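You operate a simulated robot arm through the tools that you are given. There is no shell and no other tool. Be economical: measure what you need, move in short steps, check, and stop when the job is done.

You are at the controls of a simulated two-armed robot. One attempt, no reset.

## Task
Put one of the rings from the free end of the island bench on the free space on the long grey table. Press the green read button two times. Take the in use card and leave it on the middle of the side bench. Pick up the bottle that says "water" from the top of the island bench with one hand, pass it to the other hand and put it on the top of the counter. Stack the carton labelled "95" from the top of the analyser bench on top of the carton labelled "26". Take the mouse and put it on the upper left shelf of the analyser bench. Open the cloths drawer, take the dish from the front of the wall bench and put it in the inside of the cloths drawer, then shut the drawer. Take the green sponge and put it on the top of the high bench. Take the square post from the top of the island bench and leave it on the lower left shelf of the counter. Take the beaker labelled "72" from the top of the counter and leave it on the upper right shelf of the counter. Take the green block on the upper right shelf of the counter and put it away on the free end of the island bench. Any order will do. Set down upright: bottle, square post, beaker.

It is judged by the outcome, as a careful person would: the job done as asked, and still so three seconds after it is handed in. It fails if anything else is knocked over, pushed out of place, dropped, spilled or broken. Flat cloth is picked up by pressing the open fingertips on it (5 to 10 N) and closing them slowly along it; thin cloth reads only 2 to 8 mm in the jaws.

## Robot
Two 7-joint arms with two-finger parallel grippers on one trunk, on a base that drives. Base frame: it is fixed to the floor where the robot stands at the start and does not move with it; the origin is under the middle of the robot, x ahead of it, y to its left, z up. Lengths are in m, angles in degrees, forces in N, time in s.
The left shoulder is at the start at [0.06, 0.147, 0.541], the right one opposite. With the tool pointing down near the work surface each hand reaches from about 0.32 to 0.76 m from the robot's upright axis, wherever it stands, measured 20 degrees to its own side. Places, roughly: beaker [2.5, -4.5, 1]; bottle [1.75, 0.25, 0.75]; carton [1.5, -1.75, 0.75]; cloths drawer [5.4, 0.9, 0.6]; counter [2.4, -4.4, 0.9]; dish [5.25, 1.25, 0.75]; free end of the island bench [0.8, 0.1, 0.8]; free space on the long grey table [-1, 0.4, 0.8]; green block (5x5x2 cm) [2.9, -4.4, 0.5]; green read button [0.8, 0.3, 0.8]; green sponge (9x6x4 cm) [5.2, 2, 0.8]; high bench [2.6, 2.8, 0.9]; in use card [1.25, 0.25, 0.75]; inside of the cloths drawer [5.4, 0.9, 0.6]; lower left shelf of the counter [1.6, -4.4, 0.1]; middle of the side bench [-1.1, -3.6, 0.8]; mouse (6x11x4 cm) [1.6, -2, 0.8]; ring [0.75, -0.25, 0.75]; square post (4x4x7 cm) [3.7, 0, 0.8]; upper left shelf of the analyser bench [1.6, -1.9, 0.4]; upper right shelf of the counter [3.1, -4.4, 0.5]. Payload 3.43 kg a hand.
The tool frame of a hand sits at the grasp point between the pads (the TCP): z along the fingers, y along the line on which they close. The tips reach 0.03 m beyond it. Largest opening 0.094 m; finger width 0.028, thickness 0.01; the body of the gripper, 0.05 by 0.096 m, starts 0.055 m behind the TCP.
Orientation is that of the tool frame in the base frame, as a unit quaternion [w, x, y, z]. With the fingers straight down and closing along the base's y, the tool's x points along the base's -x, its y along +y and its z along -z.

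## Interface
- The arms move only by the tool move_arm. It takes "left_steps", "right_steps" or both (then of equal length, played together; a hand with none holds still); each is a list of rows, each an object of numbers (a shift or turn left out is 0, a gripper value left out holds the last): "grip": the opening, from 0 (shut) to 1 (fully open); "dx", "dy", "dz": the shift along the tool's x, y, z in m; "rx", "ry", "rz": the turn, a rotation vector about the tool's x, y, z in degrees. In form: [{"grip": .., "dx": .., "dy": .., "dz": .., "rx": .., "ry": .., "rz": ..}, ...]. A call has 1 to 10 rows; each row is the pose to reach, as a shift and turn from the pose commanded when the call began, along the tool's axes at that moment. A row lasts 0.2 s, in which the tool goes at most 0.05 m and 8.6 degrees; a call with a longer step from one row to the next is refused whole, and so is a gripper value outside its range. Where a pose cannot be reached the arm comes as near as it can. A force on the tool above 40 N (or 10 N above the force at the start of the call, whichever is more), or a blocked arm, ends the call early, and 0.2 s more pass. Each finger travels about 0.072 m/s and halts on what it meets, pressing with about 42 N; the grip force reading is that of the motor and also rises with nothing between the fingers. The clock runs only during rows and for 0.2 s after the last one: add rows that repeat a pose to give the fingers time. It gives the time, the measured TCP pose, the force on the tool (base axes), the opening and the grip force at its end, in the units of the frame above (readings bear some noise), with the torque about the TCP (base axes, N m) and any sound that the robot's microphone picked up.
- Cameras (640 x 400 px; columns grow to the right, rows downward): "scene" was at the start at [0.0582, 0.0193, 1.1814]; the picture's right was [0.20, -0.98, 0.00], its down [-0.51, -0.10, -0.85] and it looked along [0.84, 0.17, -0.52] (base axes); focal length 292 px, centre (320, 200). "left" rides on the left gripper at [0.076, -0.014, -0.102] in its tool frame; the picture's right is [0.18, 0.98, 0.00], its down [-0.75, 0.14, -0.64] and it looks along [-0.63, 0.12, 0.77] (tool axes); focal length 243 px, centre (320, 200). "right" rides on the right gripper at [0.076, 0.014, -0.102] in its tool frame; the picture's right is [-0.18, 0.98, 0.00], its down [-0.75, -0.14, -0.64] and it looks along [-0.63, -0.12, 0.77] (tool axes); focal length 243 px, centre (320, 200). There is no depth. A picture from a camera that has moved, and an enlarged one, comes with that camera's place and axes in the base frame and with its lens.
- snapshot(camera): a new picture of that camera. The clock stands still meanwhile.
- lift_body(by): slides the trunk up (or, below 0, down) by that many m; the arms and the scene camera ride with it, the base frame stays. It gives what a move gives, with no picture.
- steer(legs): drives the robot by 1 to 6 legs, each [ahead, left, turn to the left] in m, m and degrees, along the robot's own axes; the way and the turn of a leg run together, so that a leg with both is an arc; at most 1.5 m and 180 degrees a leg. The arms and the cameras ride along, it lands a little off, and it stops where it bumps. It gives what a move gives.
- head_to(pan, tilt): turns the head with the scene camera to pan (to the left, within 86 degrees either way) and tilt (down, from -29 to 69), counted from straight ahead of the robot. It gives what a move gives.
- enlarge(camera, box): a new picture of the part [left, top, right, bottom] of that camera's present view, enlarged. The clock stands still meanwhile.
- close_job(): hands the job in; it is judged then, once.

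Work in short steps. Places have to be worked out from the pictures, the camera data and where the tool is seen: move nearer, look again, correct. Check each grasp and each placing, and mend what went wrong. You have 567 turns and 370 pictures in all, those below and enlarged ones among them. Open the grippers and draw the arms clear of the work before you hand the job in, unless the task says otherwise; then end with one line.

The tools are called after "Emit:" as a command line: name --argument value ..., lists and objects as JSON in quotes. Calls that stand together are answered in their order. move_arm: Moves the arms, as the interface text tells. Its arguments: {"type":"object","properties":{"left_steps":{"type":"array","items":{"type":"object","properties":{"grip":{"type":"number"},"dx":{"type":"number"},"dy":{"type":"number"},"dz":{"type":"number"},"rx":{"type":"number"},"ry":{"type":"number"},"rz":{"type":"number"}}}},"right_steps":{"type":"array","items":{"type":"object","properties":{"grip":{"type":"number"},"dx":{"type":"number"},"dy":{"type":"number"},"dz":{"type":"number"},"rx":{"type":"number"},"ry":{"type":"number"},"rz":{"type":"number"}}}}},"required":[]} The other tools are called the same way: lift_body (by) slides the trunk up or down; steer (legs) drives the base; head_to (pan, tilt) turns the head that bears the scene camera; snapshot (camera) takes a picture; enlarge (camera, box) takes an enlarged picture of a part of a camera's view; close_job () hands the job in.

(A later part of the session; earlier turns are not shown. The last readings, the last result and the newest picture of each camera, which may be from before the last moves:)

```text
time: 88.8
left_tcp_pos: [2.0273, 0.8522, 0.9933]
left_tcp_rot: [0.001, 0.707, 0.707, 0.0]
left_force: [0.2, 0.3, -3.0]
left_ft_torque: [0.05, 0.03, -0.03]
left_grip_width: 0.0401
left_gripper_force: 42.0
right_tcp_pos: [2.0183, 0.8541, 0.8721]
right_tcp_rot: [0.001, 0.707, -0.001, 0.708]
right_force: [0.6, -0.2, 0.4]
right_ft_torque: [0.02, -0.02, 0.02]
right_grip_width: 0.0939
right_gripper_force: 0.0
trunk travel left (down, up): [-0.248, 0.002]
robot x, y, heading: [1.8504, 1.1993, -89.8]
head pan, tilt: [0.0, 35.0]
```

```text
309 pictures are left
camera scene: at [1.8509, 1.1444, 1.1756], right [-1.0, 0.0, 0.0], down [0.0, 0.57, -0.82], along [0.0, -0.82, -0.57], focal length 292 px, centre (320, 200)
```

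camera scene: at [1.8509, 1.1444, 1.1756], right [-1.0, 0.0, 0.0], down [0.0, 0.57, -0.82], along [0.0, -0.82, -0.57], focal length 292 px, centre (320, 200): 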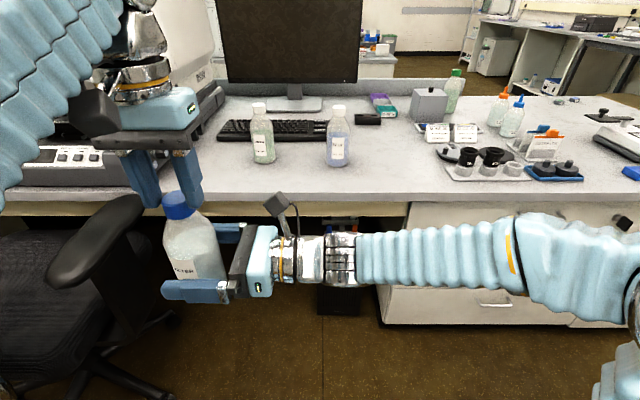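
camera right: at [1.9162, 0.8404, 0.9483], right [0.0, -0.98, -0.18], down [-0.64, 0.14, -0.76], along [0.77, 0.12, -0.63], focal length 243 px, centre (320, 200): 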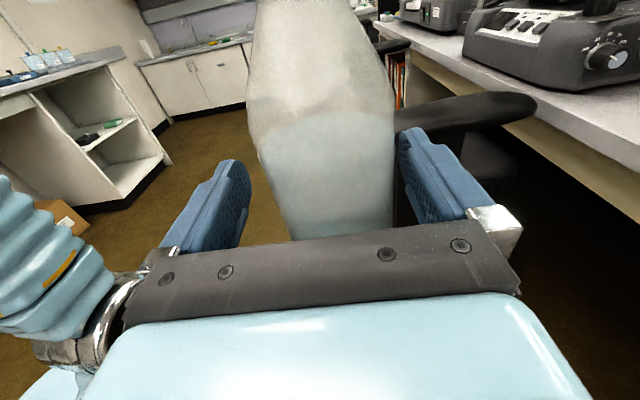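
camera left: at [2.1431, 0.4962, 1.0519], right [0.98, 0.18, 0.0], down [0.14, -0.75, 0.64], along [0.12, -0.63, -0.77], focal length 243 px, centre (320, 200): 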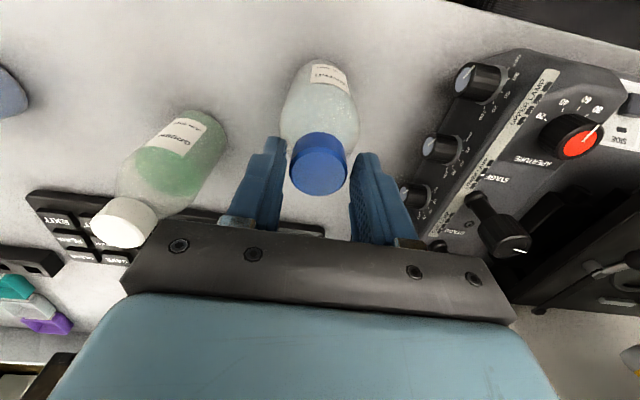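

Close the right hand on the body.

Emit:
move_arm --right_steps '[{"grip": 0.85}, {"grip": 0.75}, {"grip": 0.65}, {"grip": 0.6}, {"grip": 0.6}]'

```text
time: 90.0
left_tcp_pos: [2.0257, 0.8537, 0.9937]
left_tcp_rot: [0.0, 0.707, 0.707, 0.0]
left_force: [1.6, 18.3, 5.2]
left_ft_torque: [1.17, -0.15, 0.12]
left_grip_width: 0.0385
left_gripper_force: 42.2
right_tcp_pos: [2.0182, 0.8527, 0.871]
right_tcp_rot: [0.001, 0.707, -0.003, 0.708]
right_force: [-2.9, -17.6, -4.9]
right_ft_torque: [1.02, -0.02, -0.25]
right_grip_width: 0.0661
right_gripper_force: 41.7
trunk travel left (down, up): [-0.248, 0.002]
robot x, y, heading: [1.8499, 1.1997, -90.0]
head pan, tilt: [0.0, 35.0]
```

Both hold it. Release the left and lower the right hand away from it.

Emit:
move_arm --left_steps '[{"grip": 0.6}, {"grip": 0.8}, {"grip": 0.9}]'

Emit:
move_arm --right_steps '[{"dx": -0.02}, {"dx": -0.04}, {"dx": -0.06}, {"dx": -0.06}]'

Emit:
snapshot --camera "scene"

```text
time: 90.8
left_tcp_pos: [2.0265, 0.8537, 0.9935]
left_tcp_rot: [0.0, 0.707, 0.707, -0.001]
left_force: [0.0, 0.4, -0.7]
left_ft_torque: [0.02, -0.01, 0.02]
left_grip_width: 0.0845
left_gripper_force: 0.1
right_tcp_pos: [2.0179, 0.8544, 0.8718]
right_tcp_rot: [0.001, 0.706, -0.001, 0.708]
right_force: [0.4, -0.1, 0.9]
right_ft_torque: [-0.02, 0.0, -0.02]
right_grip_width: 0.0655
right_gripper_force: 41.3
trunk travel left (down, up): [-0.248, 0.002]
robot x, y, heading: [1.8532, 1.2, -90.2]
head pan, tilt: [0.0, 35.0]
```

```text
time: 91.8
left_tcp_pos: [2.0275, 0.854, 0.9942]
left_tcp_rot: [0.0, 0.707, 0.707, 0.0]
left_force: [-0.6, -0.7, 0.3]
left_ft_torque: [-0.01, 0.0, 0.02]
left_grip_width: 0.0846
left_gripper_force: 0.0
right_tcp_pos: [2.0189, 0.8527, 0.8085]
right_tcp_rot: [0.0, 0.706, 0.0, 0.708]
right_force: [0.3, 0.5, 0.1]
right_ft_torque: [-0.01, 0.04, 0.01]
right_grip_width: 0.0658
right_gripper_force: 42.3
trunk travel left (down, up): [-0.248, 0.002]
robot x, y, heading: [1.8497, 1.2042, -90.2]
head pan, tilt: [0.0, 35.0]
```

```text
308 pictures are left
camera scene: at [1.8508, 1.1443, 1.1756], right [-1.0, 0.0, 0.0], down [0.0, 0.57, -0.82], along [0.0, -0.82, -0.57], focal length 292 px, centre (320, 200)
```

scene: 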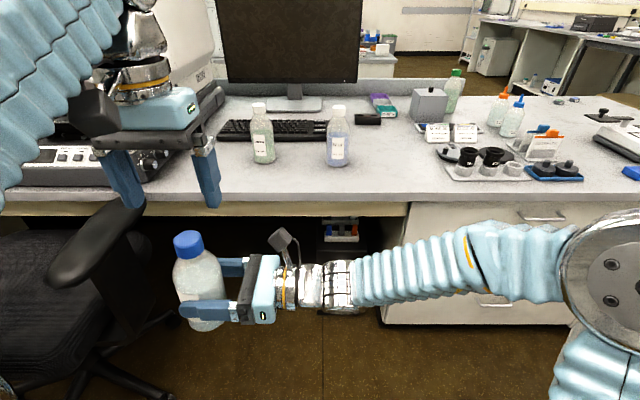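

Handover complete. Bring the right hand (bottle) back toward my right side and up, then drive to the card.

Emit:
move_arm --right_steps '[{"dz": -0.04, "dx": 0.0}, {"dz": -0.08, "dx": 0.01}, {"dz": -0.12, "dx": 0.03}, {"dz": -0.16, "dx": 0.05}, {"dz": -0.2, "dx": 0.07}, {"dz": -0.24, "dx": 0.09}, {"dz": -0.28, "dx": 0.11}, {"dz": -0.32, "dx": 0.13}, {"dz": -0.36, "dx": 0.14}, {"dz": -0.36, "dx": 0.16}]'

Emit:
steer --legs '[[0, -0.95, 0]]'

Emit:
head_to --pan 10 --tilt 35

Emit:
snapshot --camera "scene"

```text
time: 94.0
left_tcp_pos: [2.0275, 0.8525, 0.9945]
left_tcp_rot: [0.001, 0.707, 0.707, -0.001]
left_force: [-0.7, -0.1, -0.6]
left_ft_torque: [0.05, -0.06, 0.01]
left_grip_width: 0.0846
left_gripper_force: 0.0
right_tcp_pos: [1.6606, 0.8543, 0.969]
right_tcp_rot: [0.0, 0.706, -0.001, 0.708]
right_force: [0.4, -0.2, -4.0]
right_ft_torque: [-0.01, 0.02, 0.02]
right_grip_width: 0.0656
right_gripper_force: 42.0
trunk travel left (down, up): [-0.248, 0.002]
robot x, y, heading: [1.8487, 1.2, -90.0]
head pan, tilt: [0.0, 35.0]
```

```text
time: 99.0
left_tcp_pos: [1.0792, 0.8525, 0.9922]
left_tcp_rot: [0.0, 0.707, 0.708, -0.001]
left_force: [-0.5, 0.3, -0.2]
left_ft_torque: [0.02, 0.0, 0.02]
left_grip_width: 0.0844
left_gripper_force: 0.0
right_tcp_pos: [0.7126, 0.8522, 0.969]
right_tcp_rot: [0.0, 0.706, 0.0, 0.708]
right_force: [-0.8, 0.2, -3.7]
right_ft_torque: [-0.02, 0.11, 0.0]
right_grip_width: 0.0653
right_gripper_force: 42.1
trunk travel left (down, up): [-0.248, 0.002]
robot x, y, heading: [0.9039, 1.201, -89.8]
head pan, tilt: [0.0, 35.0]
```

```text
time: 99.7
left_tcp_pos: [1.0787, 0.8515, 0.9932]
left_tcp_rot: [0.0, 0.706, 0.708, 0.0]
left_force: [-0.7, -0.1, -0.5]
left_ft_torque: [-0.01, -0.02, 0.0]
left_grip_width: 0.0848
left_gripper_force: 0.0
right_tcp_pos: [0.713, 0.8537, 0.9689]
right_tcp_rot: [-0.001, 0.706, 0.0, 0.708]
right_force: [-0.7, 0.5, -4.2]
right_ft_torque: [0.03, 0.08, 0.0]
right_grip_width: 0.0655
right_gripper_force: 41.7
trunk travel left (down, up): [-0.248, 0.002]
robot x, y, heading: [0.9011, 1.203, -90.0]
head pan, tilt: [10.0, 35.0]
```

```text
307 pictures are left
camera scene: at [0.9177, 1.1447, 1.1756], right [-0.98, -0.18, 0.0], down [-0.1, 0.56, -0.82], along [0.14, -0.81, -0.57], focal length 292 px, centre (320, 200)
```

scene: 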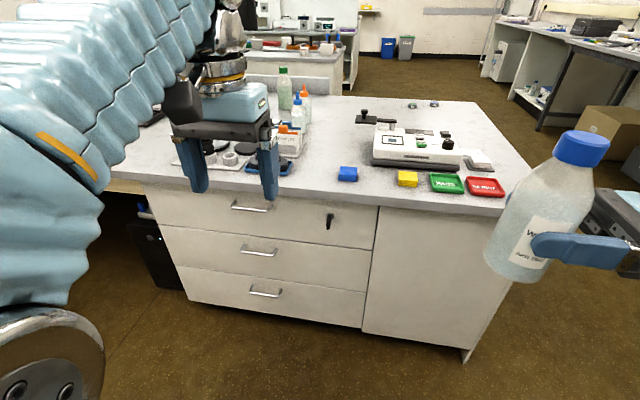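

Drive forward 0.33 to the bench with the card ahead-left.

Emit:
steer --legs '[[0.33, 0, 0]]'

Emit:
head_to --pan 15 --tilt 45

Emit:
snapshot --camera "scene"

Emit:
snapshot --camera "left"

```text
time: 101.9
left_tcp_pos: [1.0776, 0.5139, 0.9928]
left_tcp_rot: [0.002, 0.708, 0.707, -0.001]
left_force: [-0.3, 0.0, 0.4]
left_ft_torque: [0.01, 0.0, -0.02]
left_grip_width: 0.0845
left_gripper_force: 0.1
right_tcp_pos: [0.7106, 0.5167, 0.969]
right_tcp_rot: [0.001, 0.706, -0.001, 0.709]
right_force: [-0.4, 0.8, -4.1]
right_ft_torque: [0.02, 0.06, -0.05]
right_grip_width: 0.0651
right_gripper_force: 42.1
trunk travel left (down, up): [-0.248, 0.002]
robot x, y, heading: [0.9016, 0.8603, -90.1]
head pan, tilt: [10.0, 35.0]
```

```text
time: 102.6
left_tcp_pos: [1.0784, 0.5133, 0.9943]
left_tcp_rot: [0.001, 0.707, 0.707, -0.001]
left_force: [-0.2, 0.4, 0.0]
left_ft_torque: [0.03, 0.02, 0.04]
left_grip_width: 0.0847
left_gripper_force: 0.1
right_tcp_pos: [0.7116, 0.5169, 0.9691]
right_tcp_rot: [0.001, 0.706, -0.001, 0.708]
right_force: [0.0, -0.2, -4.1]
right_ft_torque: [-0.01, 0.04, -0.03]
right_grip_width: 0.0654
right_gripper_force: 41.9
trunk travel left (down, up): [-0.248, 0.002]
robot x, y, heading: [0.9049, 0.8617, -90.1]
head pan, tilt: [15.0, 45.0]
```

```text
306 pictures are left
camera scene: at [0.9233, 0.8155, 1.1608], right [-0.97, -0.26, 0.0], down [-0.18, 0.68, -0.71], along [0.18, -0.68, -0.71], focal length 292 px, centre (320, 200)
```

scene: 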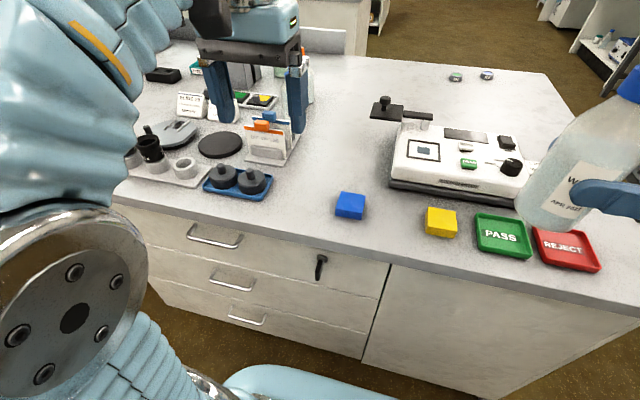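

```text
305 pictures are left
camera left: at [1.0631, 0.5899, 1.0966], right [0.98, 0.18, 0.0], down [0.14, -0.75, 0.64], along [0.12, -0.63, -0.77], focal length 243 px, centre (320, 200)
```

left: 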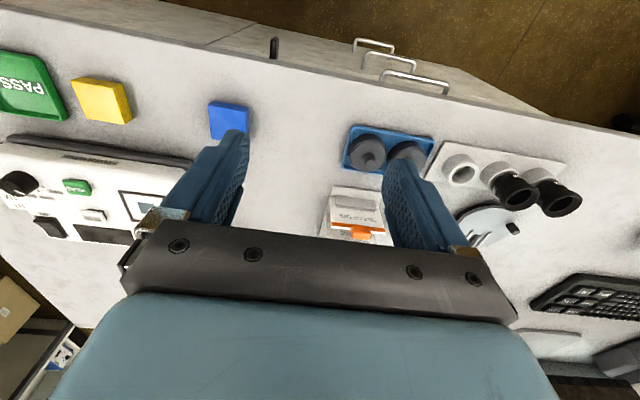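

Move the left hand closer over the card stand to locate the blue tab.

Emit:
move_arm --left_steps '[{"dx": -0.03, "dy": 0.02, "dz": 0.005}, {"dx": -0.06, "dy": 0.04, "dz": 0.01}, {"dx": -0.09, "dy": 0.055, "dz": 0.015}, {"dx": -0.12, "dy": 0.07, "dz": 0.02}, {"dx": -0.12, "dy": 0.07, "dz": 0.02}]'

Emit:
snapshot --camera "left"

Emit:
enlarge --camera "scene" --box '[200, 70, 360, 190]'

```text
time: 103.8
left_tcp_pos: [1.1493, 0.3944, 0.9727]
left_tcp_rot: [0.003, 0.708, 0.706, 0.0]
left_force: [-0.2, 0.4, 0.5]
left_ft_torque: [0.03, 0.03, 0.02]
left_grip_width: 0.0846
left_gripper_force: 0.0
right_tcp_pos: [0.7117, 0.5168, 0.9688]
right_tcp_rot: [0.001, 0.706, -0.001, 0.708]
right_force: [-0.7, -0.3, -2.8]
right_ft_torque: [0.02, 0.04, -0.03]
right_grip_width: 0.0653
right_gripper_force: 42.5
trunk travel left (down, up): [-0.248, 0.002]
robot x, y, heading: [0.9031, 0.8637, -89.8]
head pan, tilt: [15.0, 45.0]
```

```text
304 pictures are left
camera left: at [1.1338, 0.4708, 1.0743], right [0.98, 0.18, 0.0], down [0.14, -0.75, 0.65], along [0.12, -0.64, -0.76], focal length 243 px, centre (320, 200)
```

left: 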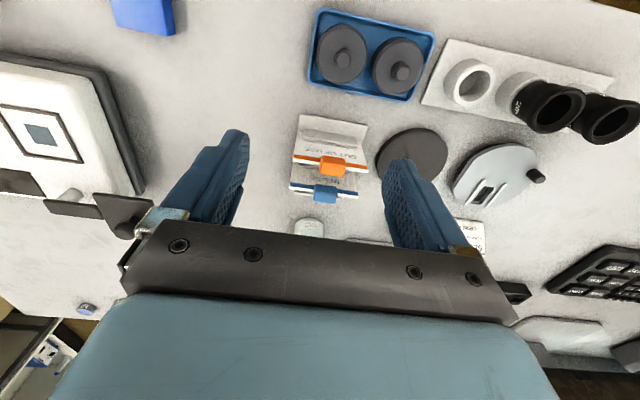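

```text
3.33 times, centred on (280, 130) of scene
camera zoom: at [0.9235, 0.8154, 1.1608], right [-0.97, -0.26, 0.0], down [-0.18, 0.68, -0.71], along [0.18, -0.68, -0.71], focal length 974 px, centre (453, 433)
```

zoom: 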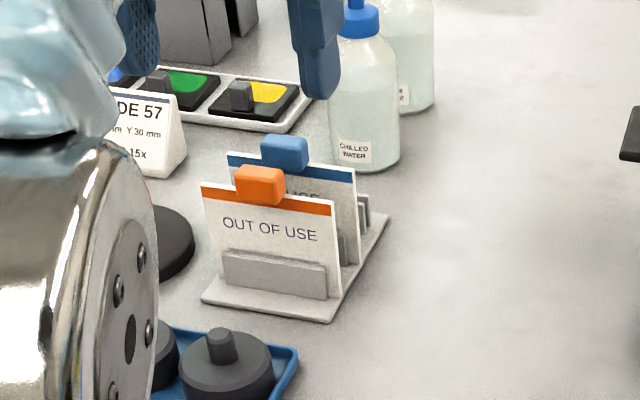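

Blue tab at (1.176, 0.288, 0.842), orange at y≈0.329. Move above the blue tab.

Emit:
move_arm --left_steps '[{"dx": -0.035, "dy": 0.009, "dz": 0.0}, {"dx": -0.07, "dy": 0.018, "dz": 0.01}, {"dx": -0.106, "dy": 0.027, "dz": 0.02}, {"dx": -0.106, "dy": 0.027, "dz": 0.055}, {"dx": -0.106, "dy": 0.027, "dz": 0.075}, {"dx": -0.106, "dy": 0.027, "dz": 0.075}]'

Emit:
snapshot --camera "left"

Emit:
enlarge --camera "scene" --box '[200, 70, 360, 190]'

```text
time: 105.2
left_tcp_pos: [1.1437, 0.3511, 0.9091]
left_tcp_rot: [0.001, 0.707, 0.707, 0.0]
left_force: [0.4, -0.1, 0.0]
left_ft_torque: [0.04, 0.0, -0.01]
left_grip_width: 0.0848
left_gripper_force: 0.1
left hand out of reach, approached as far as the arm can: row 1, 2, 3, 4, 5, 6
right_tcp_pos: [0.7107, 0.5156, 0.9687]
right_tcp_rot: [0.001, 0.706, -0.002, 0.709]
right_force: [0.1, 0.1, -3.2]
right_ft_torque: [-0.01, 0.03, 0.0]
right_grip_width: 0.0654
right_gripper_force: 42.5
trunk travel left (down, up): [-0.248, 0.002]
robot x, y, heading: [0.9011, 0.8633, -90.1]
head pan, tilt: [15.0, 45.0]
```

```text
302 pictures are left
camera left: at [1.1285, 0.4275, 1.0119], right [0.98, 0.18, 0.0], down [0.14, -0.75, 0.64], along [0.12, -0.63, -0.77], focal length 243 px, centre (320, 200)
```

left: 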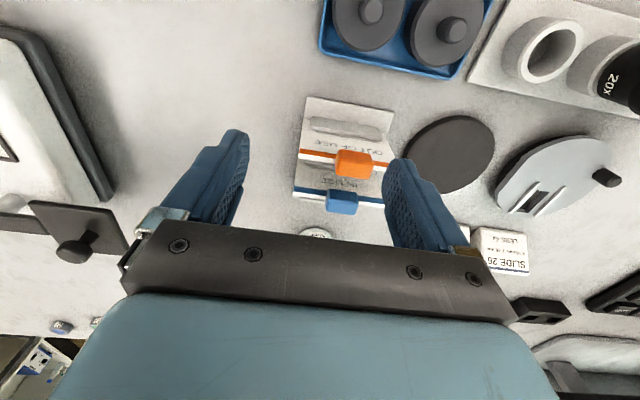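

```text
3.33 times, centred on (280, 130) of scene
camera zoom: at [0.9232, 0.8155, 1.1608], right [-0.97, -0.26, 0.0], down [-0.18, 0.68, -0.71], along [0.18, -0.68, -0.71], focal length 974 px, centre (453, 433)
```

zoom: 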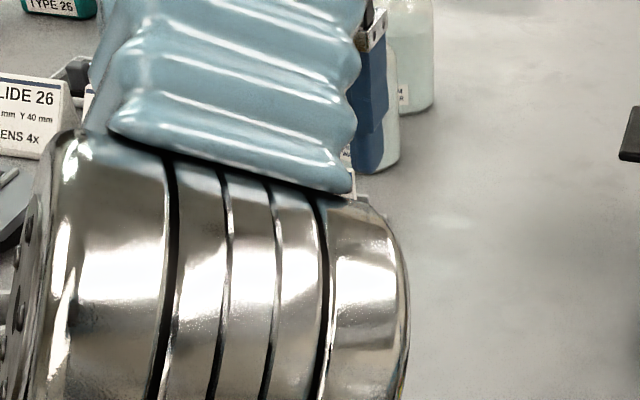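

Out of reach by ~6 cm; drive 0.09 m closer.

Emit:
steer --legs '[[0.09, 0.02, 0]]'

Emit:
snapshot --camera "left"

```text
time: 106.3
left_tcp_pos: [1.1616, 0.262, 0.9083]
left_tcp_rot: [0.001, 0.708, 0.706, -0.001]
left_force: [-0.2, 1.1, 0.2]
left_ft_torque: [-0.01, 0.0, 0.0]
left_grip_width: 0.0847
left_gripper_force: 0.0
right_tcp_pos: [0.7314, 0.4268, 0.9691]
right_tcp_rot: [0.002, 0.706, -0.002, 0.708]
right_force: [0.6, -0.5, -2.5]
right_ft_torque: [0.02, 0.0, -0.01]
right_grip_width: 0.0655
right_gripper_force: 42.1
trunk travel left (down, up): [-0.248, 0.002]
robot x, y, heading: [0.9213, 0.7679, -90.5]
head pan, tilt: [15.0, 45.0]
```

```text
300 pictures are left
camera left: at [1.1482, 0.3376, 1.0121], right [0.98, 0.18, 0.0], down [0.14, -0.75, 0.64], along [0.12, -0.63, -0.77], focal length 243 px, centre (320, 200)
```

left: 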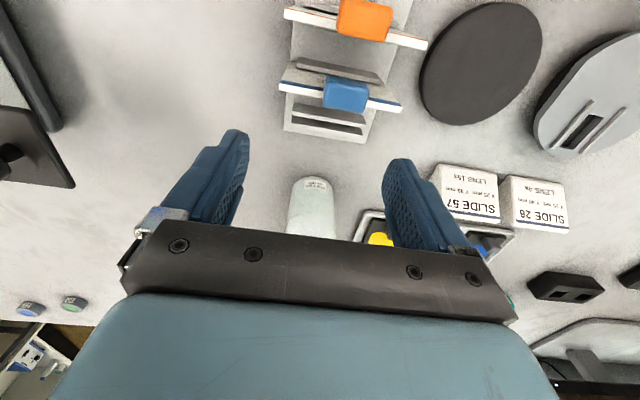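

Tab now at (1.174, 0.291). Line up and descend to z≈0.866, then close.

Emit:
move_arm --left_steps '[{"dx": 0.029, "dy": 0.012, "grip": 0.7}, {"dx": 0.029, "dy": 0.012}, {"dx": 0.029, "dy": 0.012, "dz": 0.02}, {"dx": 0.029, "dy": 0.012, "dz": 0.036}, {"dx": 0.029, "dy": 0.012, "dz": 0.036}]'

Emit:
snapshot --camera "left"

```text
time: 107.5
left_tcp_pos: [1.1735, 0.289, 0.872]
left_tcp_rot: [0.0, 0.709, 0.705, 0.0]
left_force: [0.1, 0.5, 0.4]
left_ft_torque: [0.0, -0.03, 0.01]
left_grip_width: 0.0657
left_gripper_force: 0.2
right_tcp_pos: [0.7312, 0.4274, 0.9687]
right_tcp_rot: [0.001, 0.706, -0.002, 0.708]
right_force: [0.2, -0.8, -3.3]
right_ft_torque: [-0.02, 0.05, -0.01]
right_grip_width: 0.0654
right_gripper_force: 42.4
trunk travel left (down, up): [-0.248, 0.002]
robot x, y, heading: [0.9206, 0.771, -90.4]
head pan, tilt: [15.0, 45.0]
```

```text
299 pictures are left
camera left: at [1.1594, 0.3654, 0.9746], right [0.98, 0.18, 0.0], down [0.14, -0.75, 0.64], along [0.12, -0.63, -0.77], focal length 243 px, centre (320, 200)
```

left: 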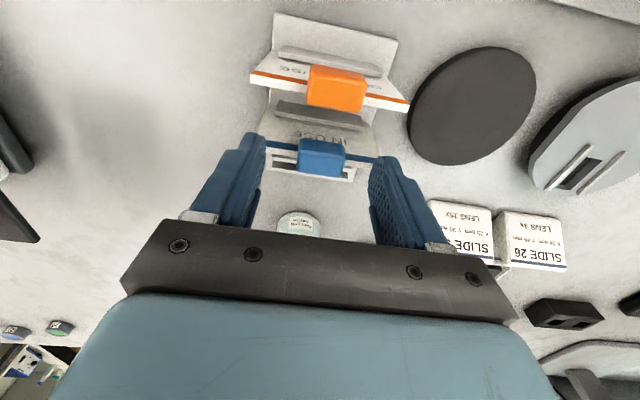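

Lower 6 mm, shift 4 mm, then close on the tab.

Emit:
move_arm --left_steps '[{"dx": 0.004, "dz": 0.003}, {"dx": 0.004, "dz": 0.006}, {"dx": 0.004, "dz": 0.006, "grip": 0.5}, {"dx": 0.004, "dz": 0.006, "grip": 0.35}, {"dx": 0.004, "dz": 0.006, "grip": 0.2}, {"dx": 0.004, "dz": 0.006, "grip": 0.2}, {"dx": 0.004, "dz": 0.006, "grip": 0.2}]'

Emit:
snapshot --camera "left"

```text
time: 109.1
left_tcp_pos: [1.1746, 0.2961, 0.866]
left_tcp_rot: [0.001, 0.708, 0.706, 0.0]
left_force: [1.9, -0.2, 6.7]
left_ft_torque: [-0.08, -0.04, -0.04]
left_grip_width: 0.026
left_gripper_force: 41.8
right_tcp_pos: [0.7315, 0.4269, 0.9691]
right_tcp_rot: [0.001, 0.706, -0.002, 0.709]
right_force: [-0.1, -0.1, -3.2]
right_ft_torque: [0.0, 0.06, 0.02]
right_grip_width: 0.0653
right_gripper_force: 41.6
trunk travel left (down, up): [-0.248, 0.002]
robot x, y, heading: [0.9217, 0.7731, -90.1]
head pan, tilt: [15.0, 45.0]
```

```text
298 pictures are left
camera left: at [1.1602, 0.3704, 0.9699], right [0.98, 0.18, 0.0], down [0.14, -0.75, 0.64], along [0.12, -0.63, -0.77], focal length 243 px, centre (320, 200)
```

left: 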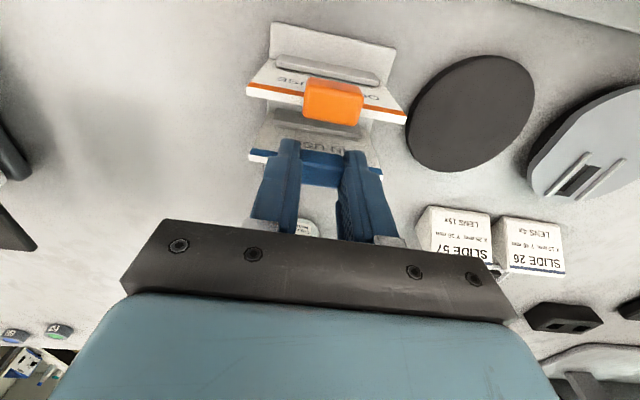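

Gripped on the tab (26 mm). Lift straight up.

Emit:
move_arm --left_steps '[{"dz": -0.015}, {"dz": -0.03}, {"dz": -0.05}, {"dz": -0.07}, {"dz": -0.09}, {"dz": -0.11}, {"dz": -0.11, "dx": 0.04}, {"dz": -0.11, "dx": 0.08}, {"dz": -0.12, "dx": 0.12}]'

Emit:
snapshot --camera "left"

Emit:
snapshot --camera "scene"

```text
time: 111.1
left_tcp_pos: [1.1747, 0.4149, 0.9861]
left_tcp_rot: [0.0, 0.708, 0.706, 0.0]
left_force: [-0.7, -0.9, 0.8]
left_ft_torque: [0.01, 0.02, 0.01]
left_grip_width: 0.026
left_gripper_force: 42.1
left hand out of reach, approached as far as the arm can: row 6
right_tcp_pos: [0.7309, 0.4284, 0.9688]
right_tcp_rot: [0.002, 0.706, -0.002, 0.708]
right_force: [-0.3, -0.2, -4.8]
right_ft_torque: [0.03, 0.01, 0.05]
right_grip_width: 0.0651
right_gripper_force: 42.2
trunk travel left (down, up): [-0.248, 0.002]
robot x, y, heading: [0.9221, 0.7699, -90.1]
head pan, tilt: [15.0, 45.0]
```

```text
297 pictures are left
camera left: at [1.1604, 0.4907, 1.0899], right [0.98, 0.18, 0.0], down [0.14, -0.75, 0.64], along [0.12, -0.63, -0.77], focal length 243 px, centre (320, 200)
```

left: 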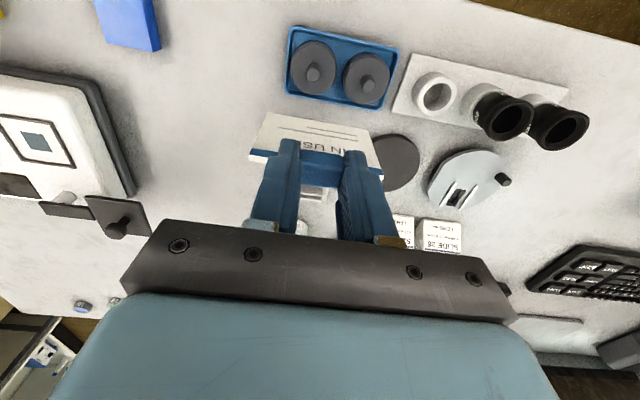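

```text
296 pictures are left
camera scene: at [0.943, 0.7251, 1.1607], right [-0.97, -0.26, 0.0], down [-0.18, 0.68, -0.71], along [0.18, -0.68, -0.71], focal length 292 px, centre (320, 200)
```

scene: 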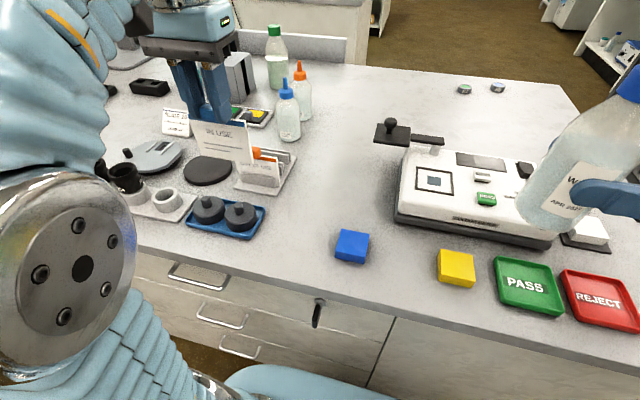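

Card secured. Back off, go around the island's free end, and drive down the aisle toward the side bench.

Emit:
steer --legs '[[-0.4, 0, 0], [0, -1.17, 0]]'

Emit:
head_to --pan 0 --tilt 25

Emit:
snapshot --camera "scene"

```text
time: 119.1
left_tcp_pos: [0.0148, 0.8107, 0.9876]
left_tcp_rot: [0.0, 0.702, 0.712, -0.001]
left_force: [0.2, 0.7, 0.9]
left_ft_torque: [0.03, -0.02, 0.0]
left_grip_width: 0.0261
left_gripper_force: 42.6
right_tcp_pos: [-0.428, 0.8169, 0.9691]
right_tcp_rot: [-0.004, 0.707, 0.004, 0.707]
right_force: [0.1, 0.4, -3.4]
right_ft_torque: [-0.02, 0.02, 0.01]
right_grip_width: 0.0653
right_gripper_force: 42.1
trunk travel left (down, up): [-0.248, 0.002]
robot x, y, heading: [-0.2398, 1.1652, -89.4]
head pan, tilt: [15.0, 45.0]
```

```text
time: 120.0
left_tcp_pos: [0.0152, 0.8115, 0.9874]
left_tcp_rot: [0.0, 0.703, 0.711, -0.001]
left_force: [-0.5, -0.5, 0.0]
left_ft_torque: [0.0, 0.02, -0.04]
left_grip_width: 0.026
left_gripper_force: 42.1
right_tcp_pos: [-0.4293, 0.8159, 0.9687]
right_tcp_rot: [-0.004, 0.705, 0.003, 0.709]
right_force: [0.5, -0.2, -3.7]
right_ft_torque: [0.0, 0.04, 0.0]
right_grip_width: 0.0654
right_gripper_force: 42.2
trunk travel left (down, up): [-0.248, 0.002]
robot x, y, heading: [-0.2472, 1.1626, -89.2]
head pan, tilt: [0.0, 25.0]
```

```text
295 pictures are left
camera scene: at [-0.2421, 1.1041, 1.1913], right [-1.0, -0.01, 0.0], down [-0.01, 0.42, -0.91], along [0.01, -0.91, -0.42], focal length 292 px, centre (320, 200)
```

scene: 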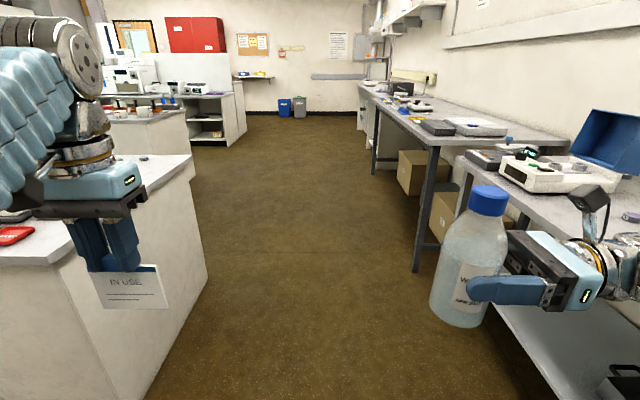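

Aisle clear. Drive down.

Emit:
steer --legs '[[1.5, 0, 0], [1.5, 0, 0], [1.3, 0, 0]]'

Emit:
head_to --pan -50 --tilt 25

Emit:
snapshot --camera "scene"

```text
time: 140.7
left_tcp_pos: [0.0706, -3.5094, 0.9874]
left_tcp_rot: [0.001, 0.7, 0.714, 0.0]
left_force: [1.2, 0.1, -0.3]
left_ft_torque: [0.01, -0.02, 0.01]
left_grip_width: 0.026
left_gripper_force: 42.1
right_tcp_pos: [-0.3729, -3.5086, 0.9699]
right_tcp_rot: [-0.007, 0.706, 0.006, 0.708]
right_force: [0.1, -0.5, -2.8]
right_ft_torque: [0.02, 0.03, -0.02]
right_grip_width: 0.0654
right_gripper_force: 41.7
trunk travel left (down, up): [-0.248, 0.002]
robot x, y, heading: [-0.1903, -3.1593, -88.6]
head pan, tilt: [0.0, 25.0]
```

```text
time: 141.8
left_tcp_pos: [0.07, -3.5093, 0.9869]
left_tcp_rot: [0.001, 0.7, 0.714, -0.001]
left_force: [0.1, 1.2, -0.4]
left_ft_torque: [0.03, 0.02, 0.04]
left_grip_width: 0.0259
left_gripper_force: 42.0
right_tcp_pos: [-0.3735, -3.5091, 0.9691]
right_tcp_rot: [-0.007, 0.706, 0.006, 0.708]
right_force: [0.1, 0.5, -3.6]
right_ft_torque: [-0.01, 0.05, 0.01]
right_grip_width: 0.0654
right_gripper_force: 42.0
trunk travel left (down, up): [-0.248, 0.002]
robot x, y, heading: [-0.1907, -3.1562, -89.0]
head pan, tilt: [-50.0, 25.0]
```

```text
294 pictures are left
camera scene: at [-0.2607, -3.1874, 1.1914], right [-0.66, 0.75, 0.0], down [0.32, 0.28, -0.91], along [-0.68, -0.6, -0.42], focal length 292 px, centre (320, 200)
```

scene: 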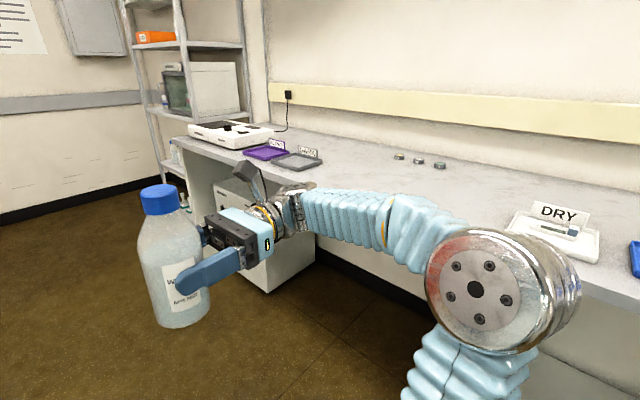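

Turn to face the side bench and approach so the left hand reaches its middle.

Emit:
steer --legs '[[0, 0, -91], [0.22, 0.22, 0]]'

Emit:
head_to --pan 10 --tilt 38

Emit:
snapshot --camera "scene"

Emit:
snapshot --camera "left"

```text
time: 147.8
left_tcp_pos: [-0.7678, -3.6387, 0.9861]
left_tcp_rot: [0.0, 1.0, 0.002, -0.001]
left_force: [-0.8, 0.1, 0.4]
left_ft_torque: [-0.03, -0.02, -0.01]
left_grip_width: 0.0259
left_gripper_force: 42.2
right_tcp_pos: [-0.7567, -3.1955, 0.9687]
right_tcp_rot: [0.5, 0.5, -0.499, 0.501]
right_force: [0.0, -0.6, -2.6]
right_ft_torque: [0.05, 0.0, 0.0]
right_grip_width: 0.0646
right_gripper_force: 41.5
trunk travel left (down, up): [-0.248, 0.002]
robot x, y, heading: [-0.4075, -3.3869, -180.2]
head pan, tilt: [-50.0, 25.0]
```

```text
time: 149.1
left_tcp_pos: [-0.767, -3.638, 0.9881]
left_tcp_rot: [0.0, 1.0, 0.002, 0.0]
left_force: [-0.4, 0.2, -0.9]
left_ft_torque: [0.01, 0.01, 0.0]
left_grip_width: 0.026
left_gripper_force: 42.2
right_tcp_pos: [-0.7569, -3.1949, 0.9692]
right_tcp_rot: [0.5, 0.5, -0.5, 0.501]
right_force: [0.4, -0.6, -3.2]
right_ft_torque: [0.06, 0.01, 0.01]
right_grip_width: 0.0651
right_gripper_force: 42.0
trunk travel left (down, up): [-0.248, 0.002]
robot x, y, heading: [-0.4091, -3.3858, -179.7]
head pan, tilt: [10.0, 38.0]
```

```text
293 pictures are left
camera scene: at [-0.4656, -3.3972, 1.171], right [-0.18, 0.98, 0.0], down [0.61, 0.11, -0.79], along [-0.78, -0.14, -0.62], focal length 292 px, centre (320, 200)
```

scene: 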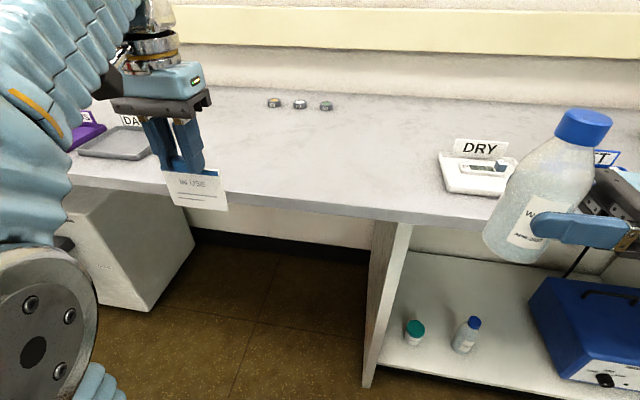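

```text
292 pictures are left
camera left: at [-0.6904, -3.6242, 1.0902], right [0.19, -0.98, 0.0], down [-0.75, -0.14, 0.64], along [-0.63, -0.12, -0.77], focal length 243 px, centre (320, 200)
```

left: 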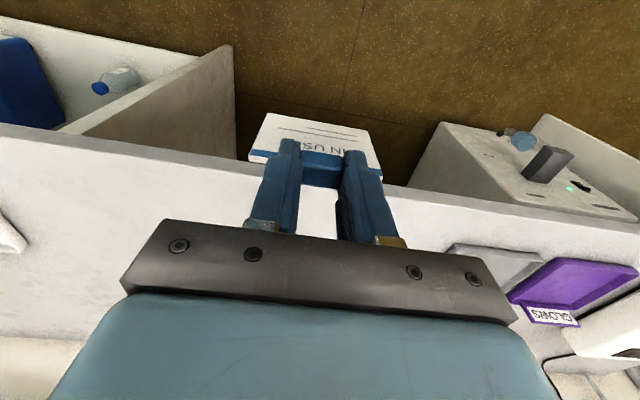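

Middle of the bench is free. Drive 0.13 m closer and tilt the left hand 55° forward so the card lies flatter.

Emit:
steer --legs '[[0.13, 0, 0]]'

Emit:
move_arm --left_steps '[{"ry": -8}, {"ry": -16}, {"ry": -24}, {"ry": -32}, {"ry": -40}, {"ry": -48}, {"ry": -55}, {"ry": -55}]'

Emit:
snapshot --camera "scene"

```text
time: 150.4
left_tcp_pos: [-0.8967, -3.6382, 0.9868]
left_tcp_rot: [0.0, 1.0, 0.001, -0.001]
left_force: [-0.5, -0.9, 0.0]
left_ft_torque: [0.01, -0.02, 0.0]
left_grip_width: 0.0259
left_gripper_force: 42.3
right_tcp_pos: [-0.8867, -3.1945, 0.9686]
right_tcp_rot: [0.5, 0.499, -0.5, 0.5]
right_force: [-0.6, -0.5, -3.8]
right_ft_torque: [0.04, 0.01, -0.02]
right_grip_width: 0.0649
right_gripper_force: 41.9
trunk travel left (down, up): [-0.248, 0.002]
robot x, y, heading: [-0.5402, -3.3849, -180.1]
head pan, tilt: [10.0, 38.0]
```

```text
time: 152.2
left_tcp_pos: [-0.8959, -3.6384, 0.9855]
left_tcp_rot: [0.0, 0.886, 0.001, -0.463]
left_force: [-0.1, 0.1, -1.4]
left_ft_torque: [-0.02, 0.01, 0.05]
left_grip_width: 0.0256
left_gripper_force: 42.1
right_tcp_pos: [-0.8864, -3.1947, 0.9688]
right_tcp_rot: [0.5, 0.499, -0.499, 0.501]
right_force: [1.7, -0.2, -2.4]
right_ft_torque: [0.04, -0.03, -0.01]
right_grip_width: 0.0648
right_gripper_force: 42.0
trunk travel left (down, up): [-0.248, 0.002]
robot x, y, heading: [-0.5411, -3.3856, -179.8]
head pan, tilt: [10.0, 38.0]
```

```text
291 pictures are left
camera scene: at [-0.5954, -3.3976, 1.171], right [-0.18, 0.98, 0.0], down [0.61, 0.11, -0.79], along [-0.78, -0.14, -0.62], focal length 292 px, centre (320, 200)
```

scene: 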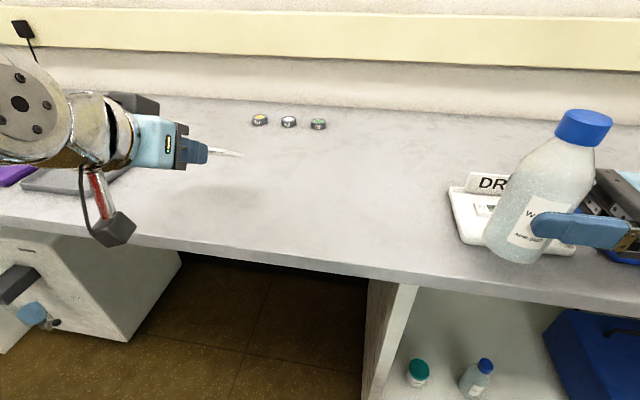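

Move the card over the middle of the bench and lower.

Emit:
move_arm --left_steps '[{"dz": 0.04, "dx": -0.003, "dy": -0.01}, {"dz": 0.08, "dx": -0.006, "dy": -0.02}, {"dz": 0.12, "dx": -0.009, "dy": -0.03}, {"dz": 0.167, "dx": -0.0115, "dy": -0.038}, {"dz": 0.167, "dx": -0.0115, "dy": -0.038}]'

Emit:
snapshot --camera "scene"

Emit:
snapshot --camera "left"

```text
time: 153.4
left_tcp_pos: [-1.0394, -3.601, 0.9039]
left_tcp_rot: [0.002, 0.885, 0.001, -0.465]
left_force: [-1.3, -2.0, 11.6]
left_ft_torque: [0.0, 1.07, 0.18]
left_grip_width: 0.0261
left_gripper_force: 41.8
right_tcp_pos: [-0.8868, -3.1934, 0.9679]
right_tcp_rot: [0.5, 0.5, -0.499, 0.501]
right_force: [0.0, 0.3, -2.4]
right_ft_torque: [0.07, 0.01, 0.02]
right_grip_width: 0.0653
right_gripper_force: 41.9
trunk travel left (down, up): [-0.248, 0.002]
robot x, y, heading: [-0.5442, -3.3837, -179.9]
head pan, tilt: [10.0, 38.0]
```

```text
290 pictures are left
camera scene: at [-0.5947, -3.3974, 1.1713], right [-0.18, 0.98, 0.0], down [0.61, 0.11, -0.79], along [-0.78, -0.14, -0.62], focal length 292 px, centre (320, 200)
```

scene: 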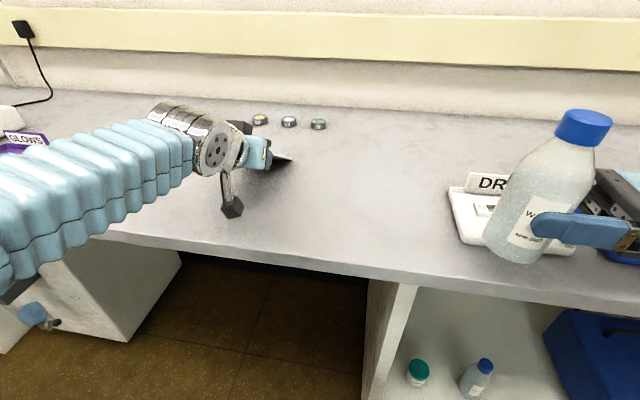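

```text
289 pictures are left
camera left: at [-0.9118, -3.5858, 0.899], right [0.11, -0.98, -0.15], down [0.1, -0.14, 0.98], along [-0.99, -0.12, 0.08], focal length 243 px, centre (320, 200)
```

left: 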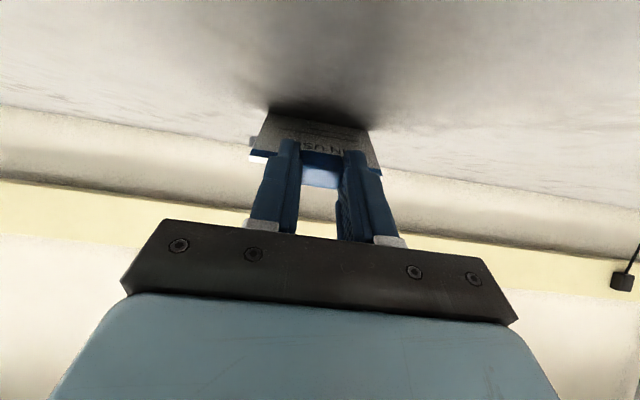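

Card edge touches the bench. Ease up a few mm, then open.

Emit:
move_arm --left_steps '[{"dz": -0.002, "dx": -0.003}, {"dz": -0.003, "dx": -0.004}, {"dz": -0.003, "dx": -0.004}]'

Emit:
move_arm --left_steps '[{"grip": 0.4}, {"grip": 0.55}, {"grip": 0.7}, {"grip": 0.7}]'

Emit:
snapshot --camera "left"

Emit:
snapshot --camera "scene"

```text
time: 154.2
left_tcp_pos: [-1.0382, -3.5995, 0.9038]
left_tcp_rot: [0.002, 0.887, 0.002, -0.462]
left_force: [-0.6, 0.3, -0.6]
left_ft_torque: [0.0, -0.04, -0.01]
left_grip_width: 0.0258
left_gripper_force: 42.1
right_tcp_pos: [-0.8866, -3.1944, 0.9696]
right_tcp_rot: [0.501, 0.499, -0.499, 0.501]
right_force: [-0.5, -0.1, -3.6]
right_ft_torque: [0.05, 0.0, 0.01]
right_grip_width: 0.065
right_gripper_force: 41.9
trunk travel left (down, up): [-0.248, 0.002]
robot x, y, heading: [-0.5403, -3.3834, -180.0]
head pan, tilt: [10.0, 38.0]
```

```text
time: 155.2
left_tcp_pos: [-1.0395, -3.599, 0.9065]
left_tcp_rot: [0.001, 0.886, 0.001, -0.463]
left_force: [-0.1, -0.5, -0.1]
left_ft_torque: [0.02, 0.01, 0.03]
left_grip_width: 0.066
left_gripper_force: 0.1
right_tcp_pos: [-0.8847, -3.1948, 0.9685]
right_tcp_rot: [0.5, 0.499, -0.499, 0.501]
right_force: [0.4, 0.7, -2.5]
right_ft_torque: [0.07, -0.03, 0.01]
right_grip_width: 0.065
right_gripper_force: 41.6
trunk travel left (down, up): [-0.248, 0.002]
robot x, y, heading: [-0.5418, -3.3832, -180.0]
head pan, tilt: [10.0, 38.0]
```

```text
288 pictures are left
camera left: at [-0.9118, -3.5859, 0.9024], right [0.11, -0.98, -0.15], down [0.1, -0.14, 0.99], along [-0.99, -0.12, 0.08], focal length 243 px, centre (320, 200)
```

left: 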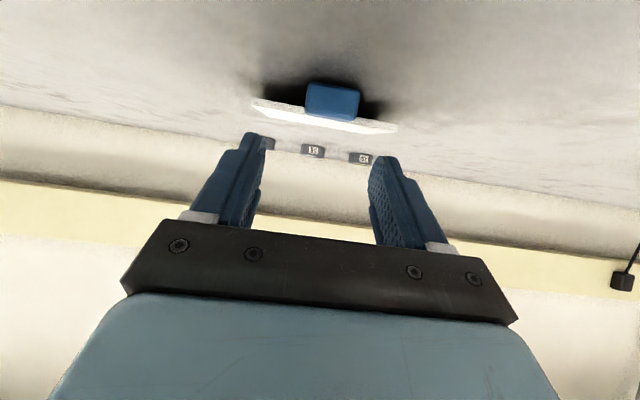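

```text
287 pictures are left
camera scene: at [-0.5955, -3.3975, 1.171], right [-0.18, 0.98, 0.0], down [0.61, 0.11, -0.79], along [-0.78, -0.14, -0.62], focal length 292 px, centre (320, 200)
```

scene: 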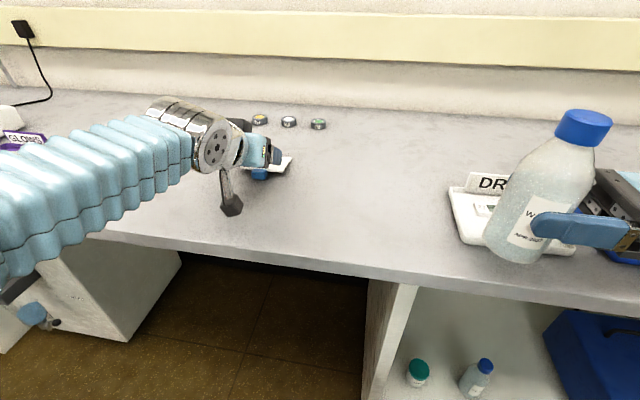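

Card lies flat on the bench. Retract back-up and restore the left hand to vertical.

Emit:
move_arm --left_steps '[{"dz": -0.04}, {"dz": -0.08}, {"dz": -0.12}, {"dz": -0.14, "ry": 8}, {"dz": -0.14, "ry": 16}, {"dz": -0.14, "ry": 24}, {"dz": -0.14, "ry": 32}, {"dz": -0.14, "ry": 40}, {"dz": -0.14, "ry": 48}, {"dz": -0.14, "ry": 55}]'

Emit:
snapshot --camera "scene"

```text
time: 157.4
left_tcp_pos: [-0.9279, -3.6, 0.9827]
left_tcp_rot: [0.0, 1.0, -0.001, -0.019]
left_force: [0.2, 0.0, -0.4]
left_ft_torque: [0.04, 0.01, 0.0]
left_grip_width: 0.0659
left_gripper_force: 0.0
left hand out of reach, approached as far as the arm can: row 10
right_tcp_pos: [-0.8872, -3.1937, 0.9692]
right_tcp_rot: [0.5, 0.5, -0.5, 0.501]
right_force: [0.6, -0.8, -3.8]
right_ft_torque: [0.08, -0.01, -0.01]
right_grip_width: 0.0653
right_gripper_force: 42.3
trunk travel left (down, up): [-0.248, 0.002]
robot x, y, heading: [-0.5362, -3.3828, -179.9]
head pan, tilt: [10.0, 38.0]
```

```text
286 pictures are left
camera scene: at [-0.5952, -3.3974, 1.171], right [-0.18, 0.98, 0.0], down [0.61, 0.11, -0.79], along [-0.78, -0.14, -0.62], focal length 292 px, centre (320, 200)
```

scene: 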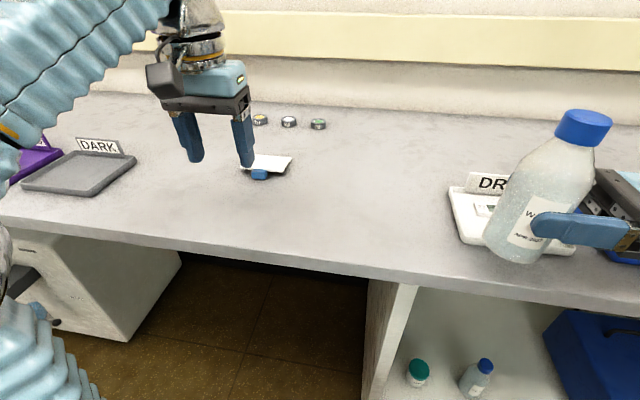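

Card is down. Now back off, turn toward the counter and look.

Emit:
steer --legs '[[-0.4, 0, 0], [0, 0, 150]]'

Emit:
head_to --pan 0 --tilt 20

Emit:
snapshot --camera "scene"

```text
time: 166.1
left_tcp_pos: [0.3084, -3.3762, 0.9823]
left_tcp_rot: [0.018, 0.243, 0.97, -0.004]
left_force: [1.0, -0.3, 0.3]
left_ft_torque: [0.02, 0.01, 0.0]
left_grip_width: 0.066
left_gripper_force: 0.1
right_tcp_pos: [0.079, -3.7132, 0.968]
right_tcp_rot: [-0.365, 0.605, 0.363, 0.607]
right_force: [0.1, -0.2, -2.7]
right_ft_torque: [-0.05, 0.01, 0.01]
right_grip_width: 0.0651
right_gripper_force: 42.1
trunk travel left (down, up): [-0.248, 0.002]
robot x, y, heading: [-0.1394, -3.3777, -27.9]
head pan, tilt: [10.0, 38.0]
```

```text
time: 166.9
left_tcp_pos: [0.3073, -3.3765, 0.983]
left_tcp_rot: [0.019, 0.244, 0.97, -0.005]
left_force: [0.5, -1.0, 0.2]
left_ft_torque: [0.01, -0.01, 0.0]
left_grip_width: 0.0657
left_gripper_force: 0.0
right_tcp_pos: [0.0802, -3.714, 0.9696]
right_tcp_rot: [-0.364, 0.606, 0.362, 0.608]
right_force: [0.5, 0.7, -4.4]
right_ft_torque: [-0.04, 0.03, 0.03]
right_grip_width: 0.0654
right_gripper_force: 42.1
trunk travel left (down, up): [-0.248, 0.002]
robot x, y, heading: [-0.1359, -3.3839, -28.1]
head pan, tilt: [0.0, 20.0]
```

```text
285 pictures are left
camera scene: at [-0.0807, -3.4112, 1.1994], right [-0.47, -0.88, 0.0], down [-0.3, 0.16, -0.94], along [0.83, -0.44, -0.34], focal length 292 px, centre (320, 200)
```

scene: 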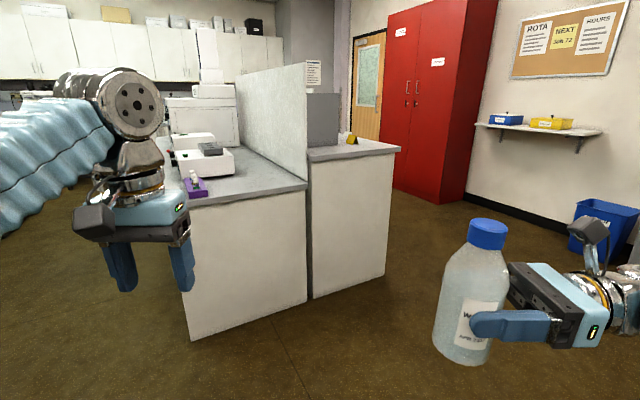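

The counter is the higher rear section (y≈-4.05…-4.64, top ≈0.88), open toward y<-4.64. Drive around its end.

Emit:
steer --legs '[[0, 0, -62], [1.45, 0, 0], [0.55, 0, 0], [0, 0, 90]]'

Emit:
snapshot --camera "scene"

```text
time: 183.4
left_tcp_pos: [0.3159, -5.1488, 0.9823]
left_tcp_rot: [0.02, -0.016, 1.0, 0.001]
left_force: [-0.1, 0.0, 0.2]
left_ft_torque: [0.03, 0.03, 0.03]
left_grip_width: 0.0658
left_gripper_force: 0.0
right_tcp_pos: [0.2893, -5.5552, 0.969]
right_tcp_rot: [0.51, -0.491, -0.507, -0.492]
right_force: [0.7, -0.4, -3.4]
right_ft_torque: [-0.04, 0.01, -0.01]
right_grip_width: 0.0653
right_gripper_force: 42.1
trunk travel left (down, up): [-0.248, 0.002]
robot x, y, heading: [-0.0684, -5.3772, 2.1]
head pan, tilt: [0.0, 20.0]
```

```text
284 pictures are left
camera scene: at [-0.0011, -5.3744, 1.1994], right [0.04, -1.0, 0.0], down [-0.34, -0.01, -0.94], along [0.94, 0.03, -0.34], focal length 292 px, centre (320, 200)
```

scene: 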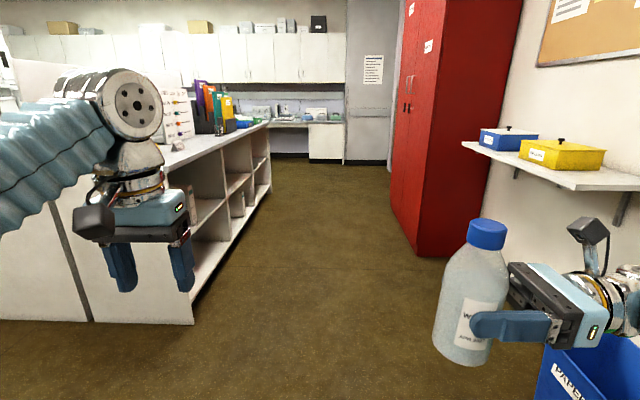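

Drive along the corridor and turn to face the counter.

Emit:
steer --legs '[[1.4, -0.05, 0], [0.75, -0.03, 0], [0, 0, 88]]'

Emit:
head_to --pan 0 --tilt 28

Emit:
snapshot --camera "scene"

```text
time: 197.8
left_tcp_pos: [1.8814, -4.9716, 0.9827]
left_tcp_rot: [-0.013, 0.709, -0.705, -0.013]
left_force: [0.0, 0.5, 0.7]
left_ft_torque: [0.01, -0.01, -0.01]
left_grip_width: 0.0658
left_gripper_force: 0.1
right_tcp_pos: [2.2862, -5.0096, 0.9681]
right_tcp_rot: [0.708, 0.001, -0.706, 0.002]
right_force: [-0.1, -0.6, -3.3]
right_ft_torque: [0.02, -0.05, 0.01]
right_grip_width: 0.065
right_gripper_force: 41.6
trunk travel left (down, up): [-0.248, 0.002]
robot x, y, heading: [2.0964, -5.357, 90.4]
head pan, tilt: [0.0, 20.0]
```

```text
time: 198.5
left_tcp_pos: [1.8805, -4.9706, 0.9827]
left_tcp_rot: [-0.014, 0.708, -0.706, -0.013]
left_force: [0.7, 0.3, -0.7]
left_ft_torque: [0.03, -0.04, 0.01]
left_grip_width: 0.0657
left_gripper_force: 0.1
right_tcp_pos: [2.2866, -5.0093, 0.9679]
right_tcp_rot: [0.709, 0.001, -0.706, 0.002]
right_force: [-0.3, 0.3, -3.1]
right_ft_torque: [-0.03, -0.01, 0.02]
right_grip_width: 0.065
right_gripper_force: 42.2
trunk travel left (down, up): [-0.248, 0.002]
robot x, y, heading: [2.0973, -5.3532, 90.2]
head pan, tilt: [0.0, 28.0]
```

```text
283 pictures are left
camera scene: at [2.0983, -5.2941, 1.1866], right [1.0, 0.01, 0.0], down [0.0, -0.47, -0.88], along [-0.01, 0.88, -0.47], focal length 292 px, centre (320, 200)
```

scene: 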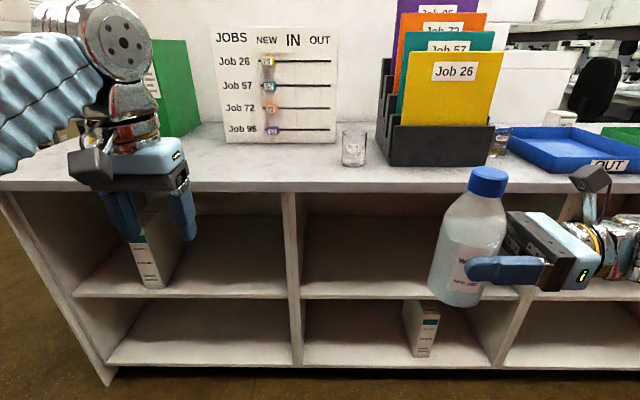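

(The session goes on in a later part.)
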